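You operate a simulated robot arm through the tools that you are given. There is no shell and no other tool. Be economical: measure what you need, move in short steps, check, and stop when the job is done.

You run a simulated robot arm. Do the job below in one go: nothing can be reset, and whatever is moved stays where it is left.

Task
Let the black tub down to LOW, then fill it back to FULL with cold water.
Fine: pull the green post up to let the water out and push it down at the line; swing the spout over the tub to fill, turn the cold tap off at the line and swing the spout back.

Only the result counts: the job must be done as asked and must still hold three seconds after the hand-in. Knocking over, shifting, dropping, spilling or breaking anything else fails it.

Robot
A 7-joint arm with a two-finger parallel gripper on a trunk, on a base that drives. Base frame: it is fixed to the floor where the robot stands at the start and does not move with it; the origin is under the middle of the robot, x ahead of it, y to its left, z up; the surface under the hand at the start is at about z = 0.735. Units: m, rad, N and s.
With the tool pointing down near the work surface it reaches from about 0.22 to 0.74 m from the robot's upright axis, wherever it stands. Its first joint turns from -2.897 to 2.897 rad. Places, roughly: cold tap handle [0.9, -0.4, 1]; green post [0.5, 0, 0.9]; hot tap handle [0.9, -0.1, 1]; spout [0.9, -0.3, 1]. Payload 1.57 kg.
The TCP is the grasp point between the finger pads, 0.03 m short of the fingertips. In the tool frame z runs along the fingers and y along their closing line. The gripper opens to 0.11 m. The fingers are 0.024 m wide and 0.012 m thick; the gripper's body (0.048 by 0.112 m) begins 0.078 m behind the TCP.
Orientation is that of the tool frame in the base frame, as a unit quaternion [w, x, y, z]. With the fingers straight down and closing along the base's y, the tool's x points along the base's -x, its y along +y and its z along -z.

Tools
- The arm moves only by the tool step_arm. Its argument "plan" is one flat list of numbers, 7 for each row, row after row: the shift along the base's x, y, z in m, then the turn, a rotation vector about the base's x, y, z in rad, then the opening in per cent of the stroke, from 0 (shut) to 100 (fully open). In form: [dx, dy, dz, rx, ry, rz, jaw, dx, dy, dz, rx, ry, rz, jaw, ...]. A call has 1 to 12 rows; each row is the pose to reach, as a shift and turn from the pose commanded when the call began. A row lasts 0.2 s, in which the tool goes at most 0.05 m and 0.15 rad; a call with a longer step from one row to the next is refused whole, and so is a gripper value outside its range. Where a pose cannot be reached the arm comes as near as it can. A force on the tool above 90 N (or 10 N above the force at the start of the call, whichever is more), or a blocked arm, ends the call early, and 0.2 s more pass. The fingers move at their own pace (about 0.045 m/s each) and stop on an object; they squeeze with about 42 N. The grip force told is the motor's: it shows also when the fingers shut on nothing. Time passes only in rows, and 0.2 s behind the last, so rows that repeat a pose let the fingers close. The reply holds the time, the measured pose of the TCP, the force on the tool along the base axes, the opening and the grip force, in the units named above and with some noise, with the torque about the TCP (base axes, N m) and any sound that the robot's microphone picked up.
- Cameras (640 x 400 px; columns grow to the right, rows downward): "scene" is now at [0.0251, 0.133, 1.5505]; the picture's right is [-0.23, -0.97, 0.00], its down [-0.58, 0.14, -0.81] and it looks along [0.78, -0.18, -0.59] (base axes); focal length 263 px, centre (320, 200). "wrist" rides on the gripper at [0.07, 0.016, -0.141] in the tool frame; the picture's right is [-0.23, 0.97, 0.00], its down [-0.85, -0.20, -0.48] and it looks along [-0.47, -0.11, 0.88] (tool axes); focal length 222 px, centre (320, 200). There is no depth. A picture from a camera that has moved, and an enlarged one, comes with that camera's place and axes in the base frame and with its lens.
- snapshot(camera): a new picture of that camera. It takes no simulated time.
- lift_body(by): slides the trunk up (or, below 0, down) by that many m; the arm and the scene camera ride with it, the base frame stays. It gives what a move gives, with no picture.
- drive_base(legs): drives the robot by 1 to 6 legs, each [ahead, turn to the left] in m and rad, along the robot's own axes; the way and the turn of a leg run together, so that a leg with both is an arc; at most 1.5 m and 3.142 rad a leg. The arm and the cameras ride along, it lands a little off, and it stops where it bumps. It gives what a move gives.
- turn_head(pan, tilt): turns the head with the scene camera to pan (to the left, within 2.705 rad either way) and tilt (down, from -0.506 to 1.204), counted from straight ahead of the robot. It gives what a move gives.
- close_up(camera, box): a new picture of the part [left, top, right, bottom] of that camera's present view, enlarged. It takes no simulated time.
- job_done(): hands the job in; it is judged then, once.

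Work in short steps. Places have to be worked out from the pictures, the camera data and where the tool is seen: move nearer, look again, correct. Check each grasp and each placing, and mend what went wrong. You have 120 turns and 90 pictures in all, those below and enlarged ones among them. Open the gripper and draw the arm clear of the work before you hand the job in, unless the task says otherwise; then end with one line.

The tools are called after "Call:" as a command line: name --argument value ..., lists and objects as JSON in quotes. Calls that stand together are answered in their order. step_arm: Moves the arm, as the interface text tells. Its arguments: {"type":"object","properties":{"plan":{"type":"array","items":{"type":"number"}}},"required":["plan"]} The other tools are called the same way: lift_body (by) slides the trunk up or down; drive_base (legs) drives the base; turn_head (pan, tilt) turns the head that bears the scene camera; snapshot (camera) takes a picture; close_up (camera, box) takes an enlarged picture of a part of a camera's view; job_done () hands the job in.

At the start:

```text
clock: 0.0
ee_pos: [0.4739, -0.1041, 1.3089]
orientation: [0.005, 0.0, 1.0, -0.002]
force: [54.3, -13.7, -91.2]
torque: [-0.02, 0.02, 0.01]
opening: 0.1101
grasp_force: 0.1
trunk travel left (down, up): [-0.475, 0.115]
robot x, y, heading: [0.0012, 0.0002, 0.003]
head pan, tilt: [-0.23, 0.634]
```

scene: 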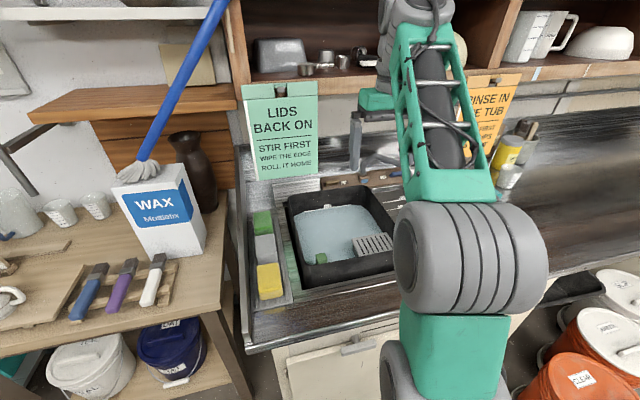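
wrist: 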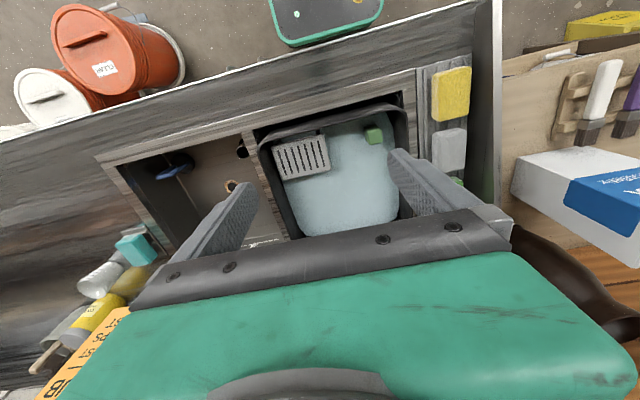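

I start by looking closely at the tub and the tap area.

Call:
close_up --camera "scene" --box '[230, 150, 430, 300]'

Call:
close_up --camera "wrist" --box '[90, 60, 490, 310]'

```text
2.67 times, centred on (330, 225) of scene
camera zoom: at [0.0251, 0.133, 1.5505], right [-0.23, -0.97, 0.0], down [-0.58, 0.14, -0.81], along [0.78, -0.18, -0.59], focal length 702 px, centre (293, 133)
```

zoom: 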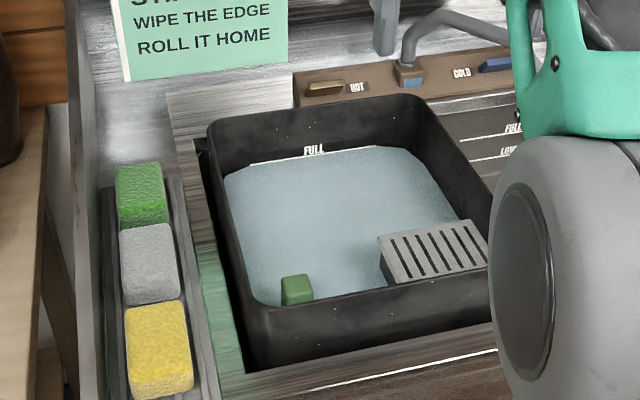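

```text
1.60 times, centred on (290, 185) of wrist
camera zoom: at [0.4021, -0.0865, 1.4491], right [0.23, 0.97, 0.0], down [0.85, -0.2, 0.49], along [0.48, -0.11, -0.87], focal length 355 px, centre (368, 224)
```

zoom: 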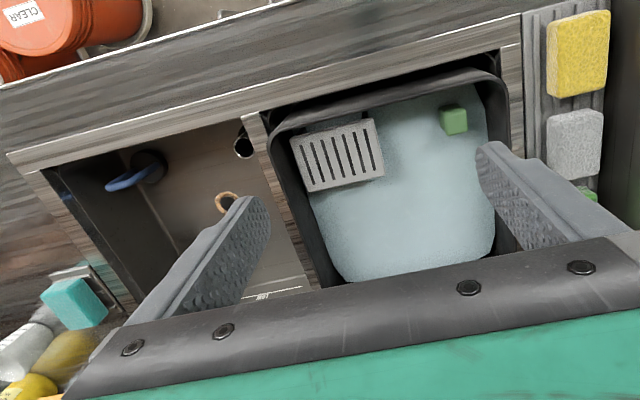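

The arm hides the right half of the sink. I move it aside to the right to see taps, spout and the second basin.

Call:
step_arm --plan '[-0.015, -0.045, 0, 0, 0, 0, 100, -0.03, -0.09, 0, 0, 0, 0, 100, -0.045, -0.135, 0, 0, 0, 0, 100, -0.06, -0.18, 0, 0, 0, 0, 100, -0.075, -0.225, 0, 0, 0, 0, 100, -0.09, -0.27, 0, 0, 0, 0, 100, -0.105, -0.315, 0, 0, 0, 0, 100, -0.12, -0.36, 0, 0, 0, 0, 100, -0.135, -0.405, 0, 0, 0, 0, 100, -0.15, -0.45, 0, 0, 0, 0, 100]'

Call:
snapshot --camera "scene"

```text
clock: 2.2
ee_pos: [0.2879, -0.4936, 1.2434]
orientation: [0.005, 0.0, 1.0, 0.0]
force: [0.5, -0.3, -1.0]
torque: [0.08, -0.06, -0.02]
opening: 0.1099
grasp_force: 0.0
out of reach, approached as far as the arm can: row 5, 6, 7, 8, 9, 10
trunk travel left (down, up): [-0.475, 0.115]
robot x, y, heading: [0.0005, -0.0013, -0.001]
head pan, tilt: [-0.23, 0.634]
```

```text
85 pictures are left
camera scene: at [0.0233, 0.1295, 1.5509], right [-0.23, -0.97, 0.0], down [-0.58, 0.14, -0.81], along [0.79, -0.18, -0.59], focal length 263 px, centre (320, 200)
```

scene: 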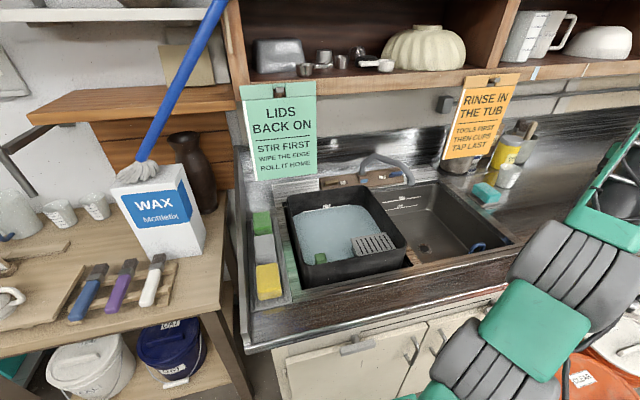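

Clear view now. I enlarge the sink area and both posted notes.

Call:
close_up --camera "scene" --box '[310, 140, 430, 215]'

Call:
close_up --camera "scene" --box '[270, 160, 526, 290]'

Call:
close_up --camera "scene" --box '[430, 70, 550, 215]'

```text
5.33 times, centred on (370, 178) of scene
camera zoom: at [0.0233, 0.1295, 1.5509], right [-0.23, -0.97, 0.0], down [-0.58, 0.14, -0.81], along [0.79, -0.18, -0.59], focal length 1404 px, centre (53, 320)
```

zoom: 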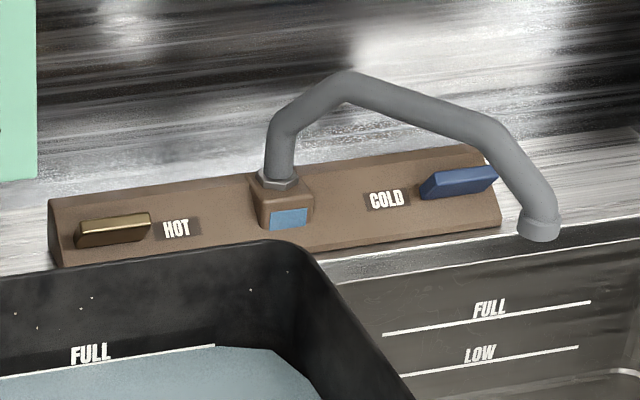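

```text
2.50 times, centred on (398, 225) of scene
camera zoom: at [0.0233, 0.1295, 1.5509], right [-0.23, -0.97, 0.0], down [-0.58, 0.14, -0.81], along [0.79, -0.18, -0.59], focal length 658 px, centre (125, 138)
```

zoom: 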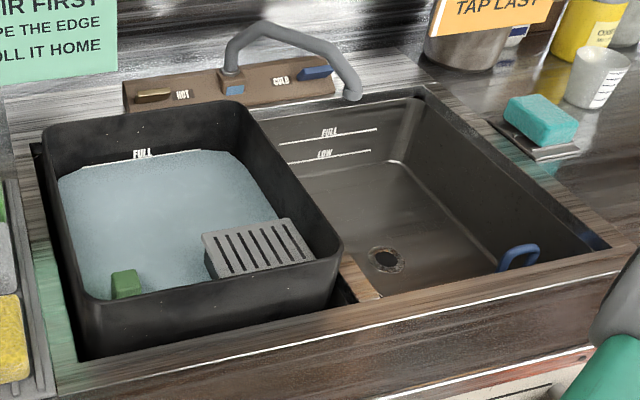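

```text
2.76 times, centred on (490, 142) of scene
camera zoom: at [0.0233, 0.1295, 1.5509], right [-0.23, -0.97, 0.0], down [-0.58, 0.14, -0.81], along [0.79, -0.18, -0.59], focal length 726 px, centre (-149, 359)
```

zoom: 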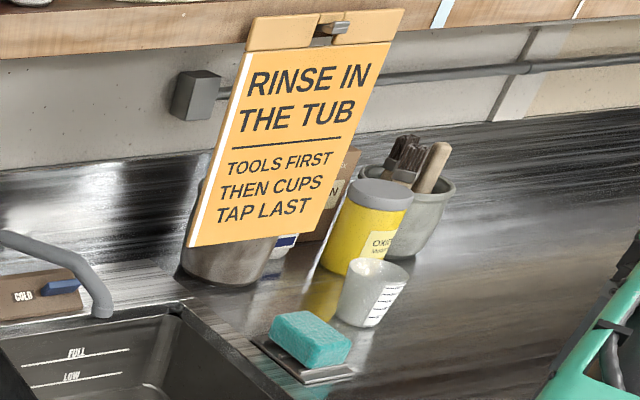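

Green post top I judge (two views) near (0.554, 0.008, 0.92), with the tub full to its line. I swing the arm back above the post with jaws part open.

Call:
step_arm --plan '[0.02, 0.042, 0, 0, 0, 0, 60, 0.04, 0.084, 0, 0, 0, 0, 60, 0.06, 0.126, 0, 0, 0, 0, 60, 0.08, 0.168, 0, 0, 0, 0, 60, 0.1, 0.21, 0, 0, 0, 0, 60, 0.12, 0.252, 0, 0, 0, 0, 60, 0.14, 0.294, 0, 0, 0, 0, 60, 0.16, 0.336, 0, 0, 0, 0, 60, 0.18, 0.378, 0, 0, 0, 0, 60, 0.2, 0.42, 0, 0, 0, 0, 60, 0.22, 0.462, 0, 0, 0, 0, 60, 0.24, 0.504, 0, 0, 0, 0, 60]'

Call:
snapshot --camera "wrist"

```text
clock: 4.8
ee_pos: [0.5321, 0.0173, 1.2481]
orientation: [0.006, 0.0, 1.0, -0.002]
force: [-0.3, -0.4, 0.9]
torque: [0.03, 0.02, 0.02]
opening: 0.0658
grasp_force: 0.1
trunk travel left (down, up): [-0.475, 0.115]
robot x, y, heading: [-0.0007, -0.0011, -0.0]
head pan, tilt: [-0.23, 0.634]
```

```text
81 pictures are left
camera wrist: at [0.461, 0.0343, 1.3895], right [0.23, 0.97, 0.0], down [0.85, -0.2, 0.49], along [0.47, -0.11, -0.87], focal length 222 px, centre (320, 200)
```

wrist: 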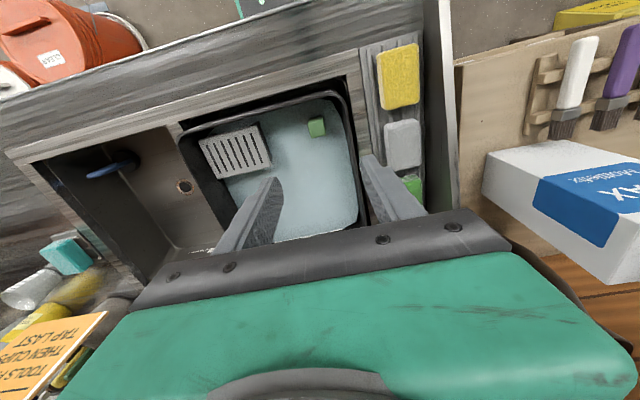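

Post is at about (0.548, 0.008). I descend to about z 1.07 over it.

Call:
step_arm --plan '[0.004, -0.002, -0.045, 0, 0, 0, 60, 0.008, -0.005, -0.09, 0, 0, 0, 60, 0.012, -0.007, -0.135, 0, 0, 0, 60, 0.016, -0.009, -0.18, 0, 0, 0, 60]'

Call:
snapshot --camera "wrist"

Call:
snapshot --camera "scene"

```text
clock: 5.8
ee_pos: [0.5473, 0.0093, 1.0723]
orientation: [0.008, 0.0, 1.0, -0.002]
force: [-0.9, 1.1, 0.1]
torque: [0.01, -0.07, 0.01]
opening: 0.066
grasp_force: 0.0
trunk travel left (down, up): [-0.475, 0.115]
robot x, y, heading: [0.0021, -0.0003, -0.0]
head pan, tilt: [-0.23, 0.634]
```

```text
80 pictures are left
camera wrist: at [0.475, 0.0257, 1.2128], right [0.23, 0.97, 0.0], down [0.85, -0.2, 0.49], along [0.48, -0.11, -0.87], focal length 222 px, centre (320, 200)
```

wrist: 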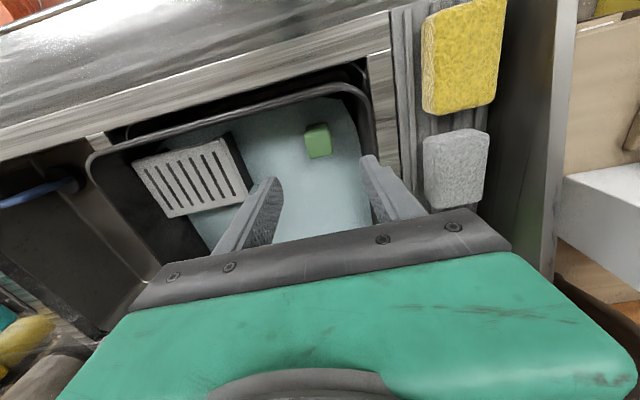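

```text
79 pictures are left
camera scene: at [0.0242, 0.133, 1.5506], right [-0.23, -0.97, 0.0], down [-0.58, 0.14, -0.81], along [0.79, -0.18, -0.59], focal length 263 px, centre (320, 200)
```

scene: 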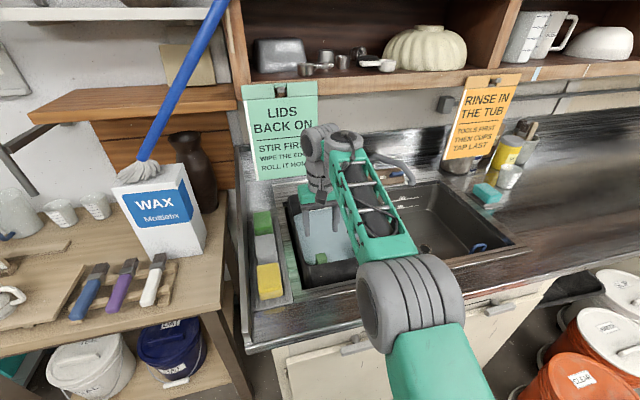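

Post fix refined to (0.549, 0.006). I yaw the hand about −60° so the wrist camera can watch the tub's back wall lines while holding the post, then look.

Call:
step_arm --plan '[0, 0, 0, 0, 0, -0.15, 52, 0, 0, 0, 0, 0, -0.3, 52, 0, 0, 0, 0, 0, -0.45, 52, 0, 0, 0, 0, 0, -0.6, 52, 0, 0, -0.01, 0, 0, -0.75, 52, 0, -0.002, -0.03, 0, 0, -0.9, 52, 0.002, -0.003, -0.06, 0, 0, -1.05, 52]'

Call:
snapshot --camera "wrist"

```text
clock: 7.4
ee_pos: [0.5494, 0.0037, 1.0116]
orientation: [0.004, 0.502, 0.865, -0.004]
force: [0.0, -0.1, 0.4]
torque: [-0.01, -0.03, -0.01]
opening: 0.0571
grasp_force: 0.1
trunk travel left (down, up): [-0.475, 0.115]
robot x, y, heading: [-0.0026, -0.0044, -0.003]
head pan, tilt: [-0.23, 0.634]
```

```text
78 pictures are left
camera wrist: at [0.5289, 0.0736, 1.1529], right [0.96, 0.29, 0.0], down [0.25, -0.84, 0.49], along [0.14, -0.47, -0.87], focal length 222 px, centre (320, 200)
```

wrist: 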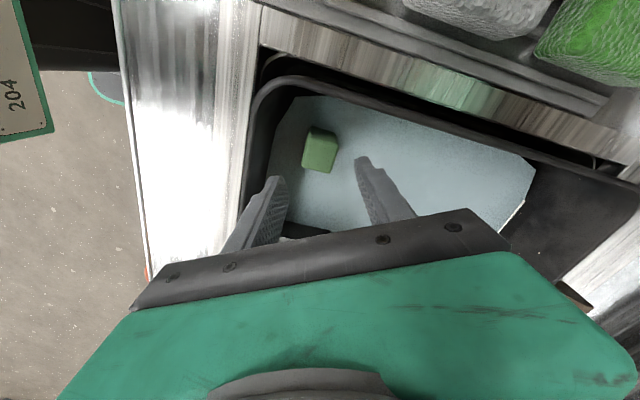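

The post is axis-aligned, about 28 mm wide, so I turn to −90° for face contact, narrow the jaws and lower partway.

Call:
step_arm --plan '[0, 0, 0, 0, 0, -0.13, 43, 0, 0.001, 0, 0, 0, -0.26, 43, 0, 0.002, 0, 0, 0, -0.39, 43, 0, 0.002, -0.02, 0, 0, -0.52, 43, 0, 0.002, -0.04, 0, 0, -0.52, 43]'

Call:
snapshot --camera "wrist"

Call:
close_up --camera "scene" --box '[270, 170, 400, 290]'

```text
clock: 8.6
ee_pos: [0.5514, 0.0089, 0.9812]
orientation: [-0.004, 0.707, 0.707, -0.004]
force: [0.4, 0.4, 1.2]
torque: [0.02, -0.02, -0.01]
opening: 0.0474
grasp_force: 0.0
out of reach, approached as far as the arm can: row 5
trunk travel left (down, up): [-0.475, 0.115]
robot x, y, heading: [0.0031, -0.0005, 0.005]
head pan, tilt: [-0.23, 0.634]
```

```text
77 pictures are left
camera wrist: at [0.5685, 0.0784, 1.1231], right [0.97, -0.23, -0.01], down [-0.19, -0.86, 0.48], along [-0.12, -0.47, -0.88], focal length 222 px, centre (320, 200)
```

wrist: 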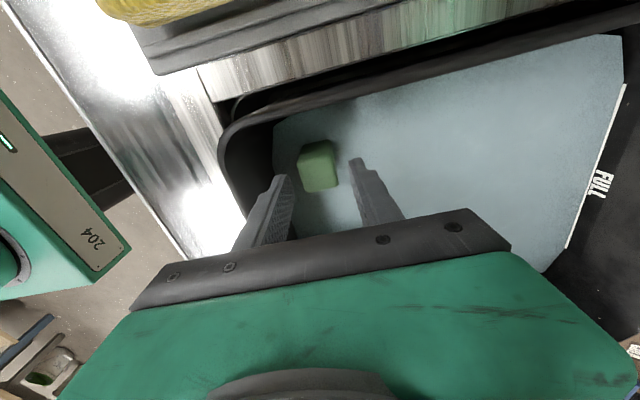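

```text
3.33 times, centred on (335, 230) of scene
camera zoom: at [0.0252, 0.1329, 1.5505], right [-0.23, -0.97, 0.0], down [-0.58, 0.14, -0.81], along [0.78, -0.18, -0.59], focal length 878 px, centre (270, 100)
```

zoom: 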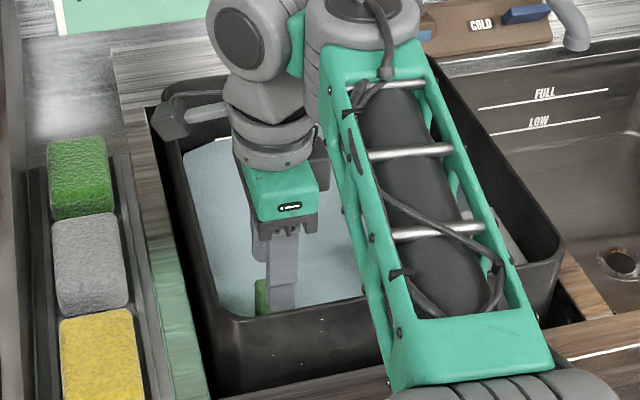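

The FULL line is nicely in wrist view. The arm is near a reach limit, so I nudge onto the post's axis and lower the trunk 65 mm to bring the jaws around the post.

Call:
step_arm --plan '[-0.003, -0.002, 0.01, 0, 0, 0, 43]'

Call:
lift_body --by -0.04

Call:
snapshot --camera "wrist"

```text
clock: 9.0
ee_pos: [0.5484, 0.0067, 0.9932]
orientation: [0.002, 0.707, 0.707, -0.005]
force: [-0.3, 0.1, -0.3]
torque: [-0.01, 0.02, -0.01]
opening: 0.0471
grasp_force: 0.2
trunk travel left (down, up): [-0.475, 0.115]
robot x, y, heading: [-0.0001, 0.0009, 0.002]
head pan, tilt: [-0.23, 0.634]
```

```text
clock: 9.8
ee_pos: [0.5497, 0.0059, 0.9532]
orientation: [0.003, 0.707, 0.707, -0.004]
force: [0.1, -0.7, -0.2]
torque: [0.01, 0.01, 0.02]
opening: 0.0474
grasp_force: 0.0
trunk travel left (down, up): [-0.435, 0.155]
robot x, y, heading: [-0.0005, 0.0033, 0.0]
head pan, tilt: [-0.23, 0.634]
```

```text
75 pictures are left
camera wrist: at [0.5651, 0.0773, 1.0935], right [0.97, -0.23, 0.0], down [-0.2, -0.85, 0.49], along [-0.11, -0.48, -0.87], focal length 222 px, centre (320, 200)
```

wrist: 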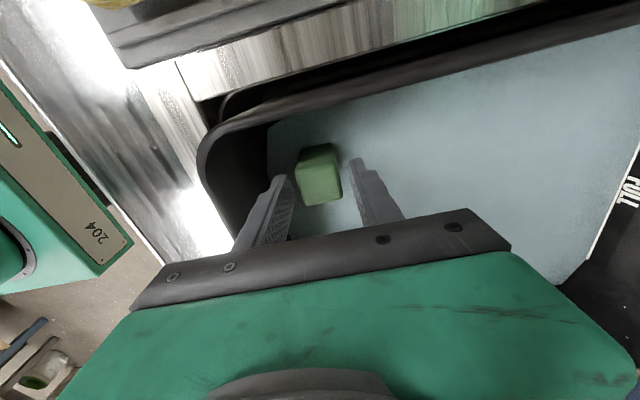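

Post is centred between the jaws. Lower another 35 mm and close.

Call:
lift_body --by -0.037

Call:
step_arm --plan '[0, 0, 0, 0, 0, 0, 10, 0, 0, 0, 0, 0, 0, 10, 0, 0, 0, 0, 0, 0, 10]'

Call:
snapshot --camera "wrist"

```text
clock: 10.6
ee_pos: [0.548, 0.0048, 0.916]
orientation: [0.002, 0.707, 0.707, -0.004]
force: [-0.4, 0.1, 0.6]
torque: [0.0, -0.01, -0.04]
opening: 0.0473
grasp_force: 0.1
trunk travel left (down, up): [-0.398, 0.192]
robot x, y, heading: [0.0009, -0.0013, 0.0]
head pan, tilt: [-0.23, 0.634]
```

```text
clock: 11.4
ee_pos: [0.5491, 0.0057, 0.9147]
orientation: [0.003, 0.707, 0.708, -0.004]
force: [-0.4, -1.2, 0.4]
torque: [-0.09, -0.37, 0.59]
opening: 0.0321
grasp_force: 31.7
trunk travel left (down, up): [-0.398, 0.192]
robot x, y, heading: [0.001, 0.003, -0.004]
head pan, tilt: [-0.23, 0.634]
```

```text
74 pictures are left
camera wrist: at [0.5651, 0.0773, 1.0565], right [0.97, -0.23, 0.0], down [-0.2, -0.85, 0.49], along [-0.11, -0.48, -0.87], focal length 222 px, centre (320, 200)
```

wrist: 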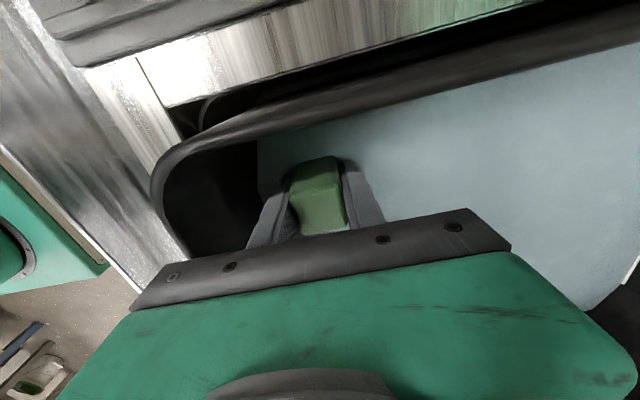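

Gripped (32 mm, ~32 N). I pull up a small amount first and read the force.

Call:
step_arm --plan '[0, 0, 0.007, 0, 0, 0, 10, 0, 0, 0.015, 0, 0, 0, 10]'

Call:
snapshot --camera "wrist"

```text
clock: 12.0
ee_pos: [0.5483, 0.0066, 0.9291]
orientation: [0.003, 0.707, 0.707, -0.004]
force: [3.4, -4.7, -0.3]
torque: [0.03, -0.28, 1.07]
opening: 0.0317
grasp_force: 40.2
trunk travel left (down, up): [-0.398, 0.192]
robot x, y, heading: [0.003, 0.0019, 0.002]
head pan, tilt: [-0.23, 0.634]
```

```text
73 pictures are left
camera wrist: at [0.5651, 0.0772, 1.0709], right [0.97, -0.23, 0.0], down [-0.2, -0.85, 0.49], along [-0.11, -0.48, -0.87], focal length 222 px, centre (320, 200)
```

wrist: 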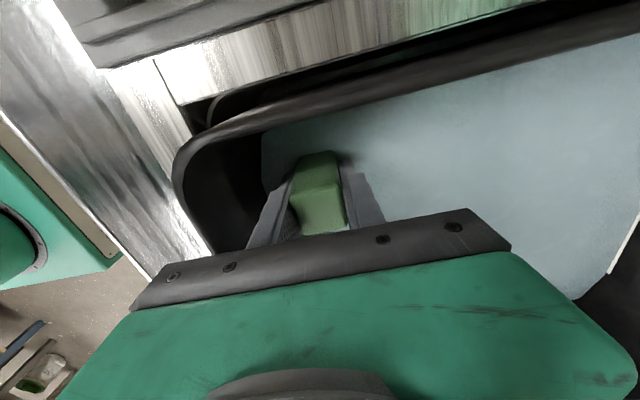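

Post rises easily with no tub shift. I lift further 20 mm and watch the level.

Call:
step_arm --plan '[0, 0, 0.01, 0, 0, 0, 10, 0, 0, 0.02, 0, 0, 0, 10]'

Call:
snapshot --camera "wrist"

```text
clock: 12.6
ee_pos: [0.5484, 0.0073, 0.9464]
orientation: [0.001, 0.707, 0.707, -0.007]
force: [10.1, -5.3, 0.4]
torque: [0.4, -1.34, 0.69]
opening: 0.0319
grasp_force: 40.3
trunk travel left (down, up): [-0.398, 0.192]
robot x, y, heading: [-0.0018, -0.0031, 0.001]
head pan, tilt: [-0.23, 0.634]
```

```text
72 pictures are left
camera wrist: at [0.5658, 0.0771, 1.0875], right [0.97, -0.23, 0.0], down [-0.2, -0.85, 0.49], along [-0.11, -0.47, -0.87], focal length 222 px, centre (320, 200)
```

wrist: 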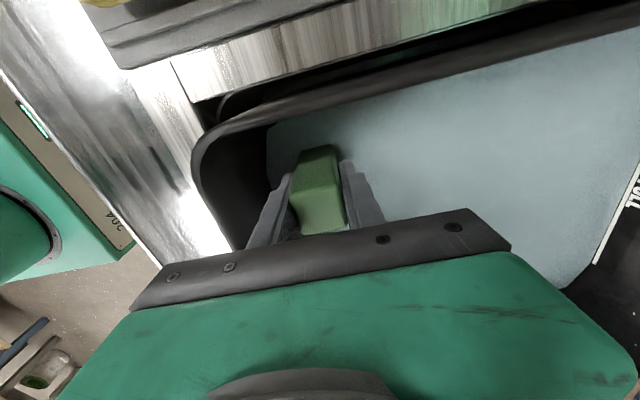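

A lateral force builds slightly; the post may be at its stop. I hold for about 1 s and check whether the water falls.

Call:
step_arm --plan '[0, 0, 0, 0, 0, 0, 10, 0, 0, 0, 0, 0, 0, 10, 0, 0, 0, 0, 0, 0, 10, 0, 0, 0, 0, 0, 0, 10]'

Call:
close_up --camera "wrist" --box '[480, 100, 640, 300]'

```text
clock: 13.6
ee_pos: [0.5485, 0.0073, 0.9477]
orientation: [0.001, 0.706, 0.708, -0.006]
force: [8.2, -3.7, 0.8]
torque: [0.05, -1.03, 0.86]
opening: 0.0318
grasp_force: 40.5
trunk travel left (down, up): [-0.398, 0.192]
robot x, y, heading: [0.0005, 0.0027, 0.004]
head pan, tilt: [-0.23, 0.634]
```

```text
2.00 times, centred on (560, 200) of wrist
camera zoom: at [0.5658, 0.0775, 1.0885], right [0.97, -0.23, 0.0], down [-0.19, -0.85, 0.49], along [-0.11, -0.48, -0.87], focal length 444 px, centre (-160, 200)
```

zoom: 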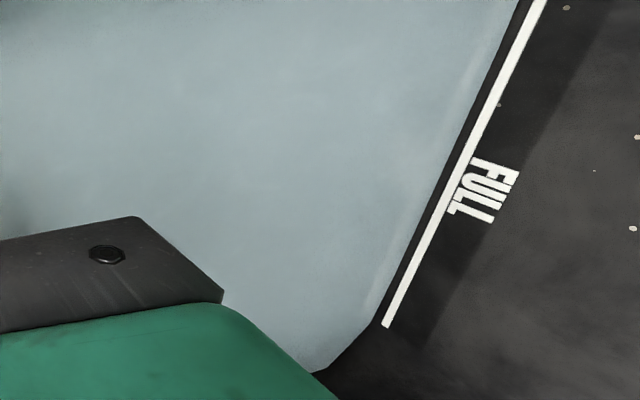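

The water is sinking below FULL. I wait further, keeping the view.

Call:
step_arm --plan '[0, 0, 0, 0, 0, 0, 10, 0, 0, 0, 0, 0, 0, 10, 0, 0, 0, 0, 0, 0, 10, 0, 0, 0, 0, 0, 0, 10, 0, 0, 0, 0, 0, 0, 10, 0, 0, 0, 0, 0, 0, 10, 0, 0, 0, 0, 0, 0, 10, 0, 0, 0, 0, 0, 0, 10]'

Call:
close_up --camera "wrist" --box '[480, 100, 640, 300]'

```text
clock: 15.4
ee_pos: [0.5492, 0.0061, 0.9482]
orientation: [0.001, 0.706, 0.708, -0.006]
force: [4.0, -1.7, 0.3]
torque: [0.04, -0.96, 0.88]
opening: 0.0315
grasp_force: 39.5
trunk travel left (down, up): [-0.398, 0.192]
robot x, y, heading: [-0.0014, 0.0007, 0.004]
head pan, tilt: [-0.23, 0.634]
```

```text
2.00 times, centred on (560, 200) of wrist
camera zoom: at [0.5656, 0.0776, 1.0892], right [0.97, -0.23, 0.0], down [-0.2, -0.85, 0.49], along [-0.11, -0.48, -0.87], focal length 444 px, centre (-160, 200)
```

zoom: 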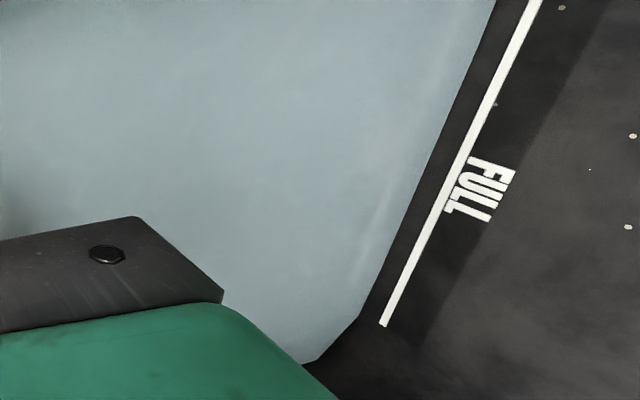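

Falling steadily and slowly. Wait on.

Call:
step_arm --plan '[0, 0, 0, 0, 0, 0, 10, 0, 0, 0, 0, 0, 0, 10, 0, 0, 0, 0, 0, 0, 10, 0, 0, 0, 0, 0, 0, 10, 0, 0, 0, 0, 0, 0, 10, 0, 0, 0, 0, 0, 0, 10, 0, 0, 0, 0, 0, 0, 10, 0, 0, 0, 0, 0, 0, 10, 0, 0, 0, 0, 0, 0, 10, 0, 0, 0, 0, 0, 0, 10, 0, 0, 0, 0, 0, 0, 10, 0, 0, 0, 0, 0, 0, 10]'

Call:
close_up --camera "wrist" --box '[480, 100, 640, 300]'

```text
clock: 18.0
ee_pos: [0.5492, 0.0069, 0.9485]
orientation: [0.002, 0.706, 0.708, -0.005]
force: [4.2, -2.2, -0.3]
torque: [-0.01, -0.84, 0.84]
opening: 0.0315
grasp_force: 40.6
trunk travel left (down, up): [-0.398, 0.192]
robot x, y, heading: [-0.0004, 0.0009, -0.001]
head pan, tilt: [-0.23, 0.634]
```

```text
2.00 times, centred on (560, 200) of wrist
camera zoom: at [0.5655, 0.0776, 1.0894], right [0.97, -0.23, 0.0], down [-0.2, -0.85, 0.49], along [-0.11, -0.48, -0.87], focal length 444 px, centre (-160, 200)
```

zoom: 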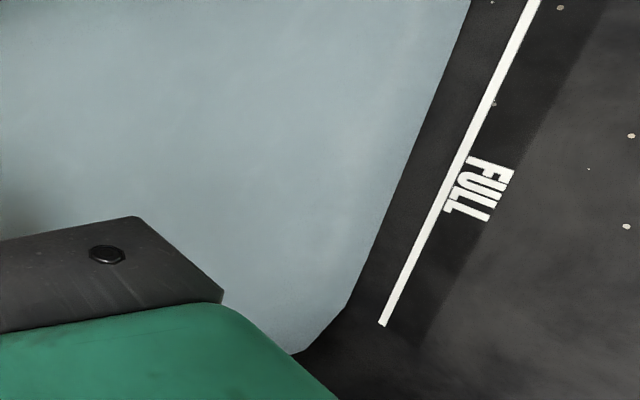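

About 10 px/s of fall in this view, LOW not yet exposed. Wait on.

Call:
step_arm --plan '[0, 0, 0, 0, 0, 0, 10, 0, 0, 0, 0, 0, 0, 10, 0, 0, 0, 0, 0, 0, 10, 0, 0, 0, 0, 0, 0, 10, 0, 0, 0, 0, 0, 0, 10, 0, 0, 0, 0, 0, 0, 10, 0, 0, 0, 0, 0, 0, 10, 0, 0, 0, 0, 0, 0, 10, 0, 0, 0, 0, 0, 0, 10, 0, 0, 0, 0, 0, 0, 10]'

Call:
close_up --camera "wrist" --box '[480, 100, 640, 300]'

```text
clock: 20.2
ee_pos: [0.5488, 0.0069, 0.9502]
orientation: [0.003, 0.706, 0.708, -0.005]
force: [6.5, -1.4, 0.2]
torque: [-0.01, -0.77, 0.9]
opening: 0.0317
grasp_force: 40.7
trunk travel left (down, up): [-0.398, 0.192]
robot x, y, heading: [-0.0003, -0.0, 0.001]
head pan, tilt: [-0.23, 0.634]
```

```text
2.00 times, centred on (560, 200) of wrist
camera zoom: at [0.5654, 0.0776, 1.0896], right [0.97, -0.23, 0.0], down [-0.2, -0.85, 0.49], along [-0.11, -0.48, -0.87], focal length 444 px, centre (-160, 200)
```

zoom: 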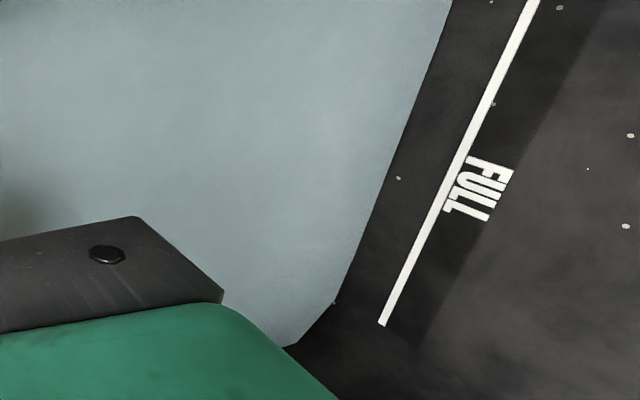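

Continue; the LOW lettering will appear before its line does.

Call:
step_arm --plan '[0, 0, 0, 0, 0, 0, 10, 0, 0, 0, 0, 0, 0, 10, 0, 0, 0, 0, 0, 0, 10, 0, 0, 0, 0, 0, 0, 10, 0, 0, 0, 0, 0, 0, 10, 0, 0, 0, 0, 0, 0, 10, 0, 0, 0, 0, 0, 0, 10, 0, 0, 0, 0, 0, 0, 10, 0, 0, 0, 0, 0, 0, 10, 0, 0, 0, 0, 0, 0, 10, 0, 0, 0, 0, 0, 0, 10, 0, 0, 0, 0, 0, 0, 10]'

Call:
close_up --camera "wrist" --box '[480, 100, 640, 300]'

```text
clock: 22.8
ee_pos: [0.5491, 0.0067, 0.9489]
orientation: [0.002, 0.707, 0.708, -0.005]
force: [8.0, -1.1, 0.7]
torque: [0.02, -0.73, 0.9]
opening: 0.0318
grasp_force: 39.9
trunk travel left (down, up): [-0.398, 0.192]
robot x, y, heading: [0.001, -0.0004, -0.002]
head pan, tilt: [-0.23, 0.634]
```

```text
2.00 times, centred on (560, 200) of wrist
camera zoom: at [0.5654, 0.0776, 1.0897], right [0.97, -0.23, 0.0], down [-0.2, -0.85, 0.49], along [-0.11, -0.48, -0.87], focal length 444 px, centre (-160, 200)
```

zoom: 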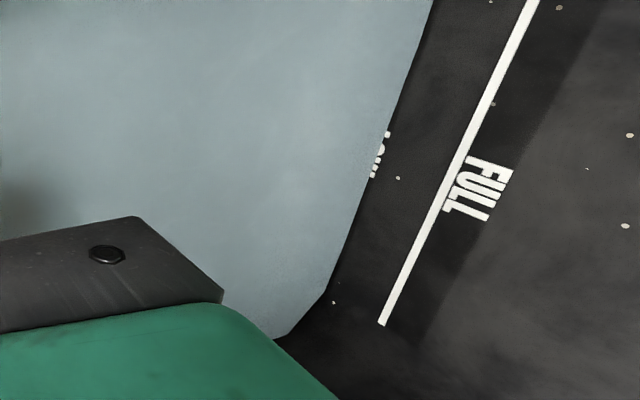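

LOW's lettering is emerging. Roughly 4–5 s to its line; wait 2.6 s.

Call:
step_arm --plan '[0, 0, 0, 0, 0, 0, 10, 0, 0, 0, 0, 0, 0, 10, 0, 0, 0, 0, 0, 0, 10, 0, 0, 0, 0, 0, 0, 10, 0, 0, 0, 0, 0, 0, 10, 0, 0, 0, 0, 0, 0, 10, 0, 0, 0, 0, 0, 0, 10, 0, 0, 0, 0, 0, 0, 10, 0, 0, 0, 0, 0, 0, 10, 0, 0, 0, 0, 0, 0, 10, 0, 0, 0, 0, 0, 0, 10, 0, 0, 0, 0, 0, 0, 10]'

Call:
close_up --camera "wrist" --box '[480, 100, 640, 300]'

```text
clock: 25.4
ee_pos: [0.5487, 0.0071, 0.9487]
orientation: [0.002, 0.707, 0.707, -0.006]
force: [10.4, -0.3, 0.7]
torque: [0.03, -0.73, 0.88]
opening: 0.032
grasp_force: 40.8
trunk travel left (down, up): [-0.398, 0.192]
robot x, y, heading: [0.0018, 0.0002, -0.001]
head pan, tilt: [-0.23, 0.634]
```

```text
2.00 times, centred on (560, 200) of wrist
camera zoom: at [0.5654, 0.0776, 1.0897], right [0.97, -0.23, 0.0], down [-0.2, -0.85, 0.49], along [-0.11, -0.48, -0.87], focal length 444 px, centre (-160, 200)
```

zoom: 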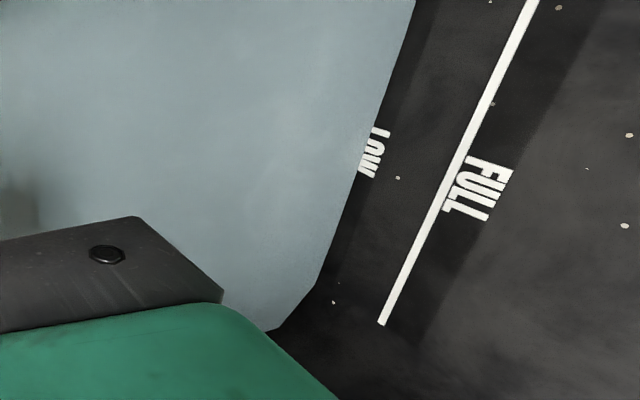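

Most of the lettering is out. I wait 1 s only.

Call:
step_arm --plan '[0, 0, 0, 0, 0, 0, 10, 0, 0, 0, 0, 0, 0, 10, 0, 0, 0, 0, 0, 0, 10, 0, 0, 0, 0, 0, 0, 10]'

Call:
close_up --camera "wrist" --box '[540, 120, 604, 160]'

Call:
close_up --camera "wrist" --box '[480, 100, 640, 300]'

```text
clock: 26.4
ee_pos: [0.5494, 0.008, 0.9488]
orientation: [0.002, 0.706, 0.708, -0.005]
force: [9.7, 0.0, -0.9]
torque: [0.1, -0.74, 0.87]
opening: 0.0319
grasp_force: 40.4
trunk travel left (down, up): [-0.398, 0.192]
robot x, y, heading: [0.001, -0.0009, 0.001]
head pan, tilt: [-0.23, 0.634]
```

```text
10.00 times, centred on (572, 140) of wrist
camera zoom: at [0.5654, 0.0777, 1.0897], right [0.97, -0.23, 0.0], down [-0.2, -0.85, 0.49], along [-0.11, -0.48, -0.87], focal length 2221 px, centre (-2200, 800)
```

zoom: 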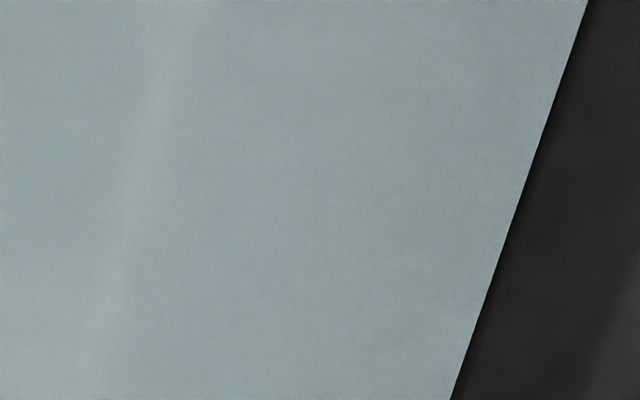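

```text
2.00 times, centred on (560, 200) of wrist
camera zoom: at [0.5654, 0.0777, 1.0897], right [0.97, -0.23, 0.0], down [-0.2, -0.85, 0.49], along [-0.11, -0.48, -0.87], focal length 444 px, centre (-160, 200)
```

zoom: 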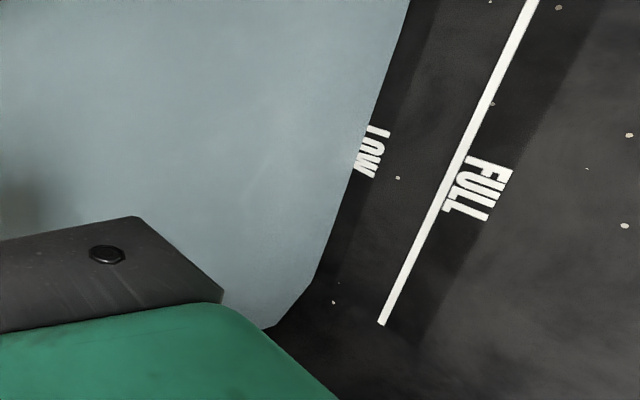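

Letters are almost fully out; the line is next. Wait 0.8 s more.

Call:
step_arm --plan '[0, 0, 0, 0, 0, 0, 10, 0, 0, 0, 0, 0, 0, 10, 0, 0, 0, 0, 0, 0, 10]'

Call:
close_up --camera "wrist" --box '[620, 120, 700, 220]'

Call:
close_up --camera "wrist" --box '[630, 140, 700, 200]'

```text
clock: 27.2
ee_pos: [0.548, 0.0063, 0.9493]
orientation: [0.002, 0.707, 0.707, -0.004]
force: [10.4, -0.4, -0.4]
torque: [0.04, -0.66, 0.88]
opening: 0.0315
grasp_force: 40.7
trunk travel left (down, up): [-0.398, 0.192]
robot x, y, heading: [0.0035, -0.0018, -0.003]
head pan, tilt: [-0.23, 0.634]
```

```text
refused: 700 is not a number from 0 to 640
```

```text
refused: 700 is not a number from 0 to 640
```

My box coordinates were off; the LOW mark is near wrist pixel (582, 176).

Call:
close_up --camera "wrist" --box '[550, 155, 614, 195]'

```text
10.00 times, centred on (582, 175) of wrist
camera zoom: at [0.5654, 0.0777, 1.0898], right [0.97, -0.23, 0.0], down [-0.2, -0.85, 0.49], along [-0.11, -0.48, -0.87], focal length 2221 px, centre (-2300, 450)
```

zoom: 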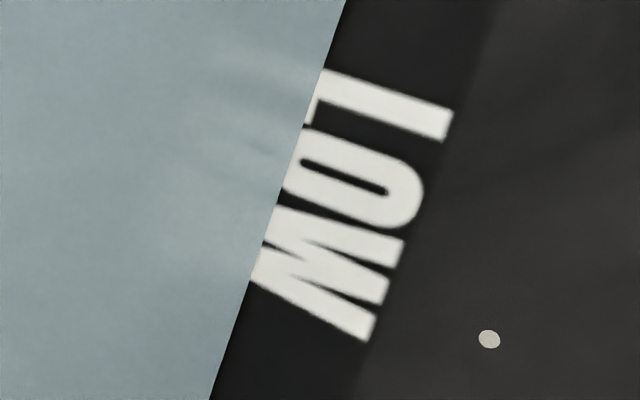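

The letters' feet are just emerging. Wait 0.8 s and recheck.

Call:
step_arm --plan '[0, 0, 0, 0, 0, 0, 10, 0, 0, 0, 0, 0, 0, 10, 0, 0, 0, 0, 0, 0, 10]'

Call:
close_up --camera "wrist" --box '[550, 155, 614, 195]'

```text
clock: 28.0
ee_pos: [0.5484, 0.007, 0.9487]
orientation: [0.003, 0.707, 0.707, -0.006]
force: [10.9, -1.1, 0.0]
torque: [0.03, -0.69, 0.83]
opening: 0.0318
grasp_force: 40.2
trunk travel left (down, up): [-0.398, 0.192]
robot x, y, heading: [-0.0004, -0.0019, -0.003]
head pan, tilt: [-0.23, 0.634]
```

```text
10.00 times, centred on (582, 175) of wrist
camera zoom: at [0.5654, 0.0777, 1.0898], right [0.97, -0.23, 0.0], down [-0.2, -0.85, 0.49], along [-0.11, -0.48, -0.87], focal length 2221 px, centre (-2300, 450)
```

zoom: 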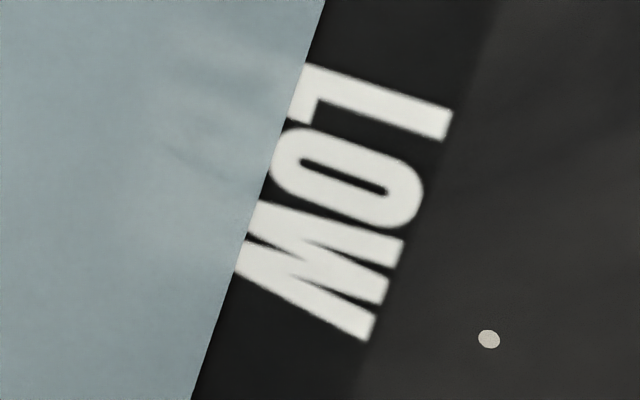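

Level is at the letters' feet. One more short wait and a look.

Call:
step_arm --plan '[0, 0, 0, 0, 0, 0, 10, 0, 0, 0, 0, 0, 0, 10]'

Call:
close_up --camera "wrist" --box '[550, 155, 614, 195]'

```text
clock: 28.6
ee_pos: [0.5483, 0.0075, 0.9487]
orientation: [0.003, 0.706, 0.708, -0.004]
force: [10.3, 0.0, -0.8]
torque: [-0.01, -0.67, 0.89]
opening: 0.0315
grasp_force: 40.2
trunk travel left (down, up): [-0.398, 0.192]
robot x, y, heading: [-0.0031, 0.002, -0.004]
head pan, tilt: [-0.23, 0.634]
```

```text
10.00 times, centred on (582, 175) of wrist
camera zoom: at [0.5654, 0.0777, 1.0898], right [0.97, -0.23, 0.0], down [-0.2, -0.85, 0.49], along [-0.11, -0.48, -0.87], focal length 2221 px, centre (-2300, 450)
```

zoom: 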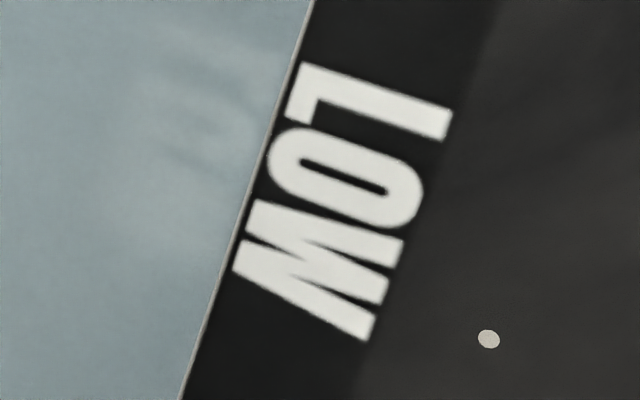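

The LOW line just shows. Push the post back down now, with slight over-press.

Call:
step_arm --plan '[0, 0, -0.014, 0, 0, 0, 10, 0, 0, -0.028, 0, 0, 0, 10, 0, 0, -0.037, 0, 0, 0, 10, 0, 0, -0.037, 0, 0, 0, 10]'

Call:
snapshot --camera "wrist"

```text
clock: 29.6
ee_pos: [0.5494, 0.0072, 0.9169]
orientation: [0.005, 0.706, 0.708, -0.002]
force: [0.5, 1.8, 29.8]
torque: [-0.1, 0.52, 0.86]
opening: 0.0317
grasp_force: 40.5
trunk travel left (down, up): [-0.398, 0.192]
robot x, y, heading: [0.0032, 0.0001, 0.001]
head pan, tilt: [-0.23, 0.634]
```

```text
60 pictures are left
camera wrist: at [0.5641, 0.0775, 1.0581], right [0.97, -0.23, 0.01], down [-0.2, -0.85, 0.49], along [-0.1, -0.47, -0.87], focal length 222 px, centre (320, 200)
```

wrist: 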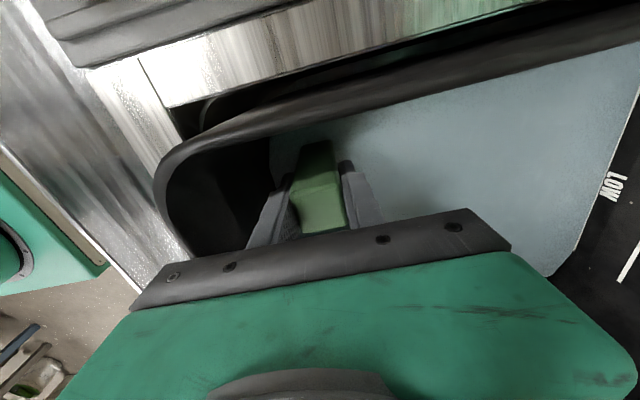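

Post meets a firm stop (30 N). I press slightly more, then check that the level holds.

Call:
step_arm --plan '[0, 0, -0.006, 0, 0, 0, 10, 0, 0, -0.006, 0, 0, 0, 10]'

Call:
close_up --camera "wrist" --box '[560, 160, 640, 210]'

```text
clock: 30.2
ee_pos: [0.5491, 0.0057, 0.909]
orientation: [0.0, 0.706, 0.708, -0.002]
force: [9.7, 2.4, 29.6]
torque: [0.03, -0.72, 0.9]
opening: 0.032
grasp_force: 40.7
trunk travel left (down, up): [-0.398, 0.192]
robot x, y, heading: [0.0045, 0.0009, -0.003]
head pan, tilt: [-0.23, 0.634]
```

```text
8.00 times, centred on (600, 185) of wrist
camera zoom: at [0.5652, 0.0759, 1.0507], right [0.97, -0.23, 0.0], down [-0.2, -0.85, 0.48], along [-0.11, -0.47, -0.88], focal length 1777 px, centre (-1920, 320)
```

zoom: 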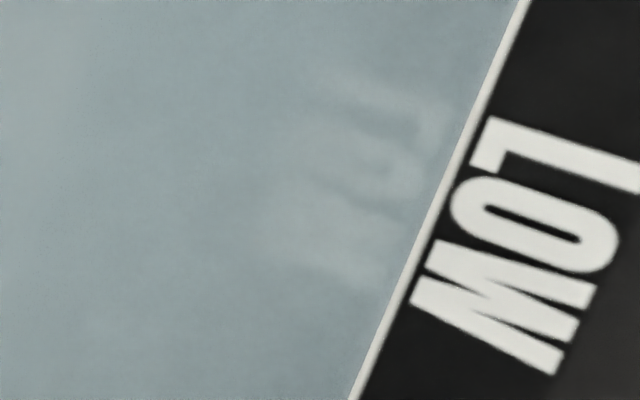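

The level is on the LOW line. I release, rise to the earlier viewing height and check that it holds.

Call:
step_arm --plan '[0, 0, 0.003, 0, 0, 0, 43, 0, 0, 0.003, 0, 0, 0, 43, 0, 0, 0.003, 0, 0, 0, 43, 0, 0, 0.02, 0, 0, 0, 43, 0, 0, 0.045, 0, 0, 0, 43]'

Call:
close_up --camera "wrist" --box '[550, 155, 614, 195]'

Call:
snapshot --camera "wrist"

```text
clock: 31.4
ee_pos: [0.5469, 0.0048, 0.9556]
orientation: [0.002, 0.706, 0.708, -0.006]
force: [0.5, -0.3, 0.1]
torque: [0.03, 0.04, 0.02]
opening: 0.0473
grasp_force: 0.1
trunk travel left (down, up): [-0.398, 0.192]
robot x, y, heading: [0.0053, -0.0057, -0.002]
head pan, tilt: [-0.23, 0.634]
```

```text
10.00 times, centred on (582, 175) of wrist
camera zoom: at [0.5629, 0.0761, 1.0958], right [0.97, -0.23, 0.0], down [-0.2, -0.85, 0.49], along [-0.11, -0.48, -0.87], focal length 2221 px, centre (-2300, 450)
```

zoom: 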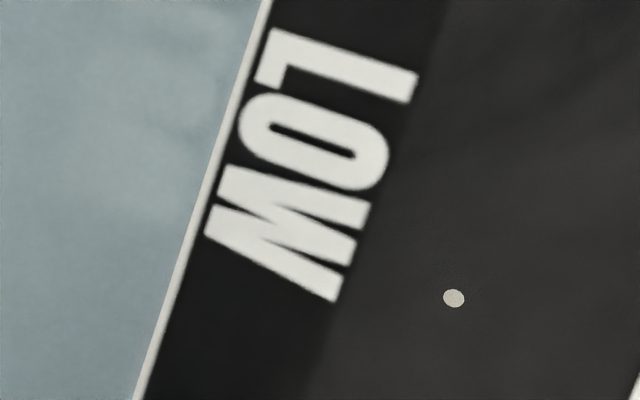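

```text
57 pictures are left
camera wrist: at [0.5629, 0.0761, 1.0958], right [0.97, -0.23, 0.0], down [-0.2, -0.85, 0.49], along [-0.11, -0.48, -0.87], focal length 222 px, centre (320, 200)
```

wrist: 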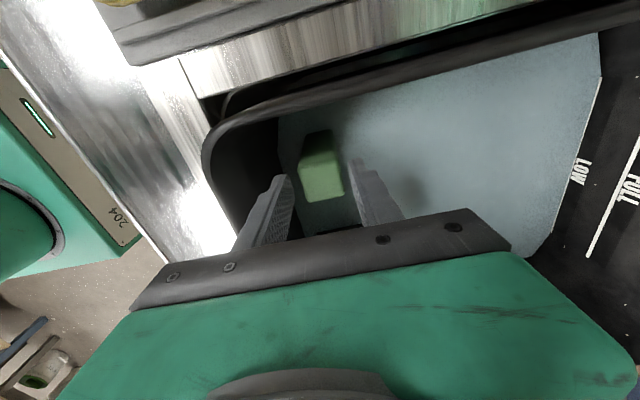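

Level stable at LOW, post down. Now I raise the arm clear of the tub, and turn the hand further to test whether the wrist camera can ride on top when pointing forward.

Call:
step_arm --plan '[0, 0, 0.045, 0, 0, 0, 43, 0, 0, 0.09, 0, 0, 0, 43, -0.01, 0, 0.135, 0, 0, -0.15, 40, -0.02, -0.02, 0.17, 0, 0, -0.3, 30, -0.03, -0.04, 0.2, 0, 0, -0.45, 20, -0.04, -0.06, 0.22, 0, 0, -0.6, 10, -0.05, -0.08, 0.22, 0, 0, -0.75, 0, -0.06, -0.1, 0.22, 0, 0, -0.9, 0, -0.07, -0.12, 0.22, 0, 0, -1.05, 0, -0.08, -0.14, 0.22, 0, 0, -1.2, 0, -0.09, -0.16, 0.22, 0, 0, -1.35, 0, -0.1, -0.18, 0.22, 0, 0, -1.5, 0]'

Call:
snapshot --camera "scene"

```text
clock: 34.0
ee_pos: [0.4485, -0.1755, 1.1712]
orientation: [-0.002, 0.999, 0.035, -0.005]
force: [0.1, -0.6, 0.4]
torque: [-0.01, 0.01, -0.06]
opening: 0.0003
grasp_force: 21.6
trunk travel left (down, up): [-0.398, 0.192]
robot x, y, heading: [0.0, 0.0002, 0.001]
head pan, tilt: [-0.23, 0.634]
```

```text
56 pictures are left
camera scene: at [0.0251, 0.1328, 1.4735], right [-0.23, -0.97, 0.0], down [-0.58, 0.14, -0.81], along [0.78, -0.18, -0.59], focal length 263 px, centre (320, 200)
```

scene: 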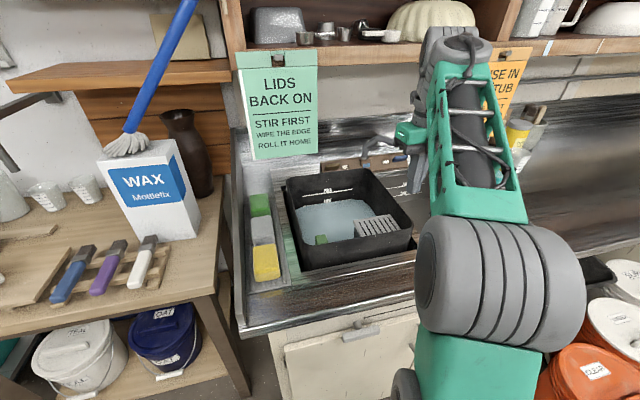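

The yaw works. Now I tilt the tool forward (about 69°) so the fingers point at the taps with the camera on top.

Call:
step_arm --plan '[0, 0, 0, 0, -0.15, 0, 0, 0, 0, 0, 0, -0.3, 0, 0, 0, 0, 0, 0, -0.45, 0, 0, 0.01, 0, 0, 0, -0.6, 0, 0, 0.03, 0, 0, 0, -0.75, 0, 0, 0.05, 0, 0, 0, -0.9, 0, 0, 0.07, 0, 0, 0, -1.05, 0, 0, 0.1, 0, 0, 0, -1.2, 0, 0]'

Call:
snapshot --camera "wrist"

Call:
snapshot --camera "scene"

```text
clock: 36.0
ee_pos: [0.4948, -0.1816, 1.4026]
orientation: [0.014, 0.875, 0.036, 0.482]
force: [-0.4, 0.4, 0.6]
torque: [-0.04, -0.01, -0.01]
opening: 0.0
grasp_force: 21.3
out of reach, approached as far as the arm can: row 4, 5, 6, 7, 8
trunk travel left (down, up): [-0.398, 0.192]
robot x, y, heading: [0.0015, 0.0001, 0.002]
head pan, tilt: [-0.23, 0.634]
stopped in row 8: the arm was blocked; the commanded pose is now the measured one
```

```text
55 pictures are left
camera wrist: at [0.4128, -0.195, 1.5375], right [-0.07, -0.99, -0.13], down [-0.87, 0.13, -0.48], along [0.49, 0.08, -0.87], focal length 222 px, centre (320, 200)
```

wrist: 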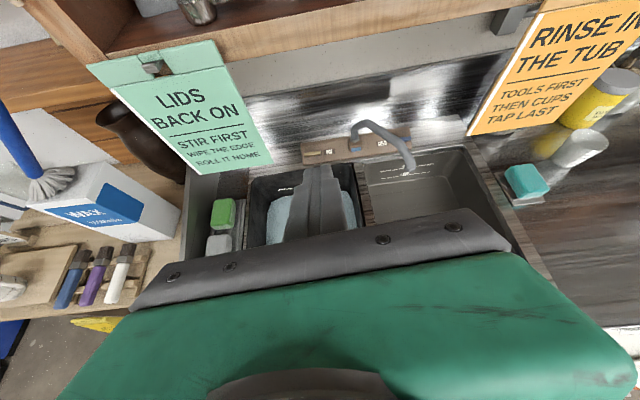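

```text
54 pictures are left
camera scene: at [0.0246, 0.1329, 1.4734], right [-0.23, -0.97, 0.0], down [-0.58, 0.14, -0.81], along [0.78, -0.18, -0.59], focal length 263 px, centre (320, 200)
```

scene: 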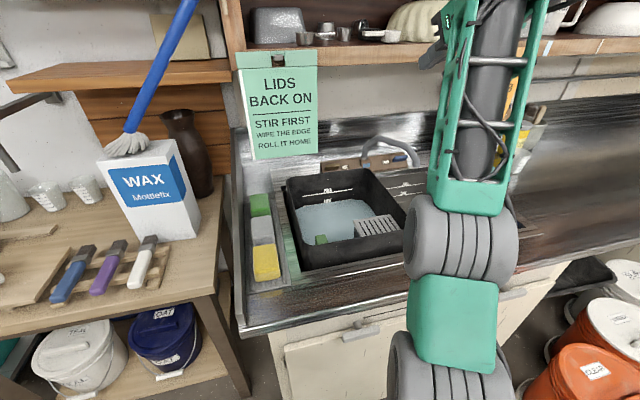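

Good overview from the wrist camera. I enlarge the tap area for measuring.

Call:
close_up --camera "wrist" --box '[290, 100, 450, 200]'

Call:
close_up --camera "scene" --box '[310, 120, 438, 210]'

```text
4.00 times, centred on (370, 150) of wrist
camera zoom: at [0.4128, -0.195, 1.5375], right [-0.07, -0.99, -0.13], down [-0.87, 0.13, -0.48], along [0.49, 0.08, -0.87], focal length 888 px, centre (120, 400)
```

zoom: 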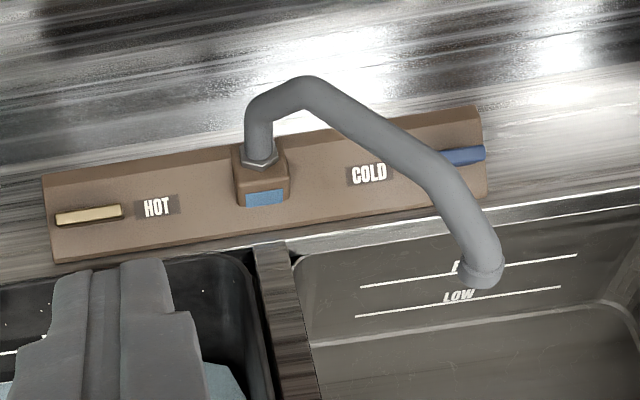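

```text
4.44 times, centred on (374, 165) of scene
camera zoom: at [0.0246, 0.1329, 1.4734], right [-0.23, -0.97, 0.0], down [-0.58, 0.14, -0.81], along [0.78, -0.18, -0.59], focal length 1170 px, centre (80, 356)
```

zoom: 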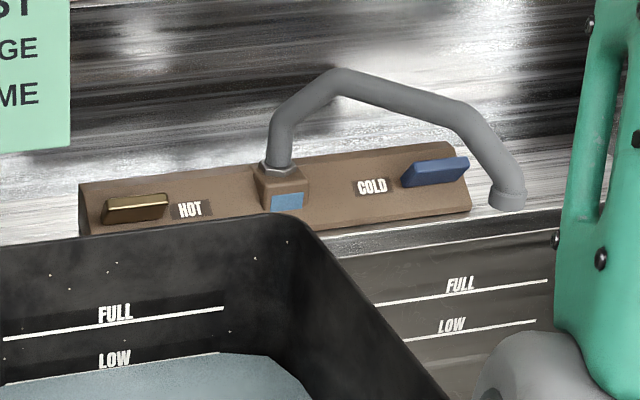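

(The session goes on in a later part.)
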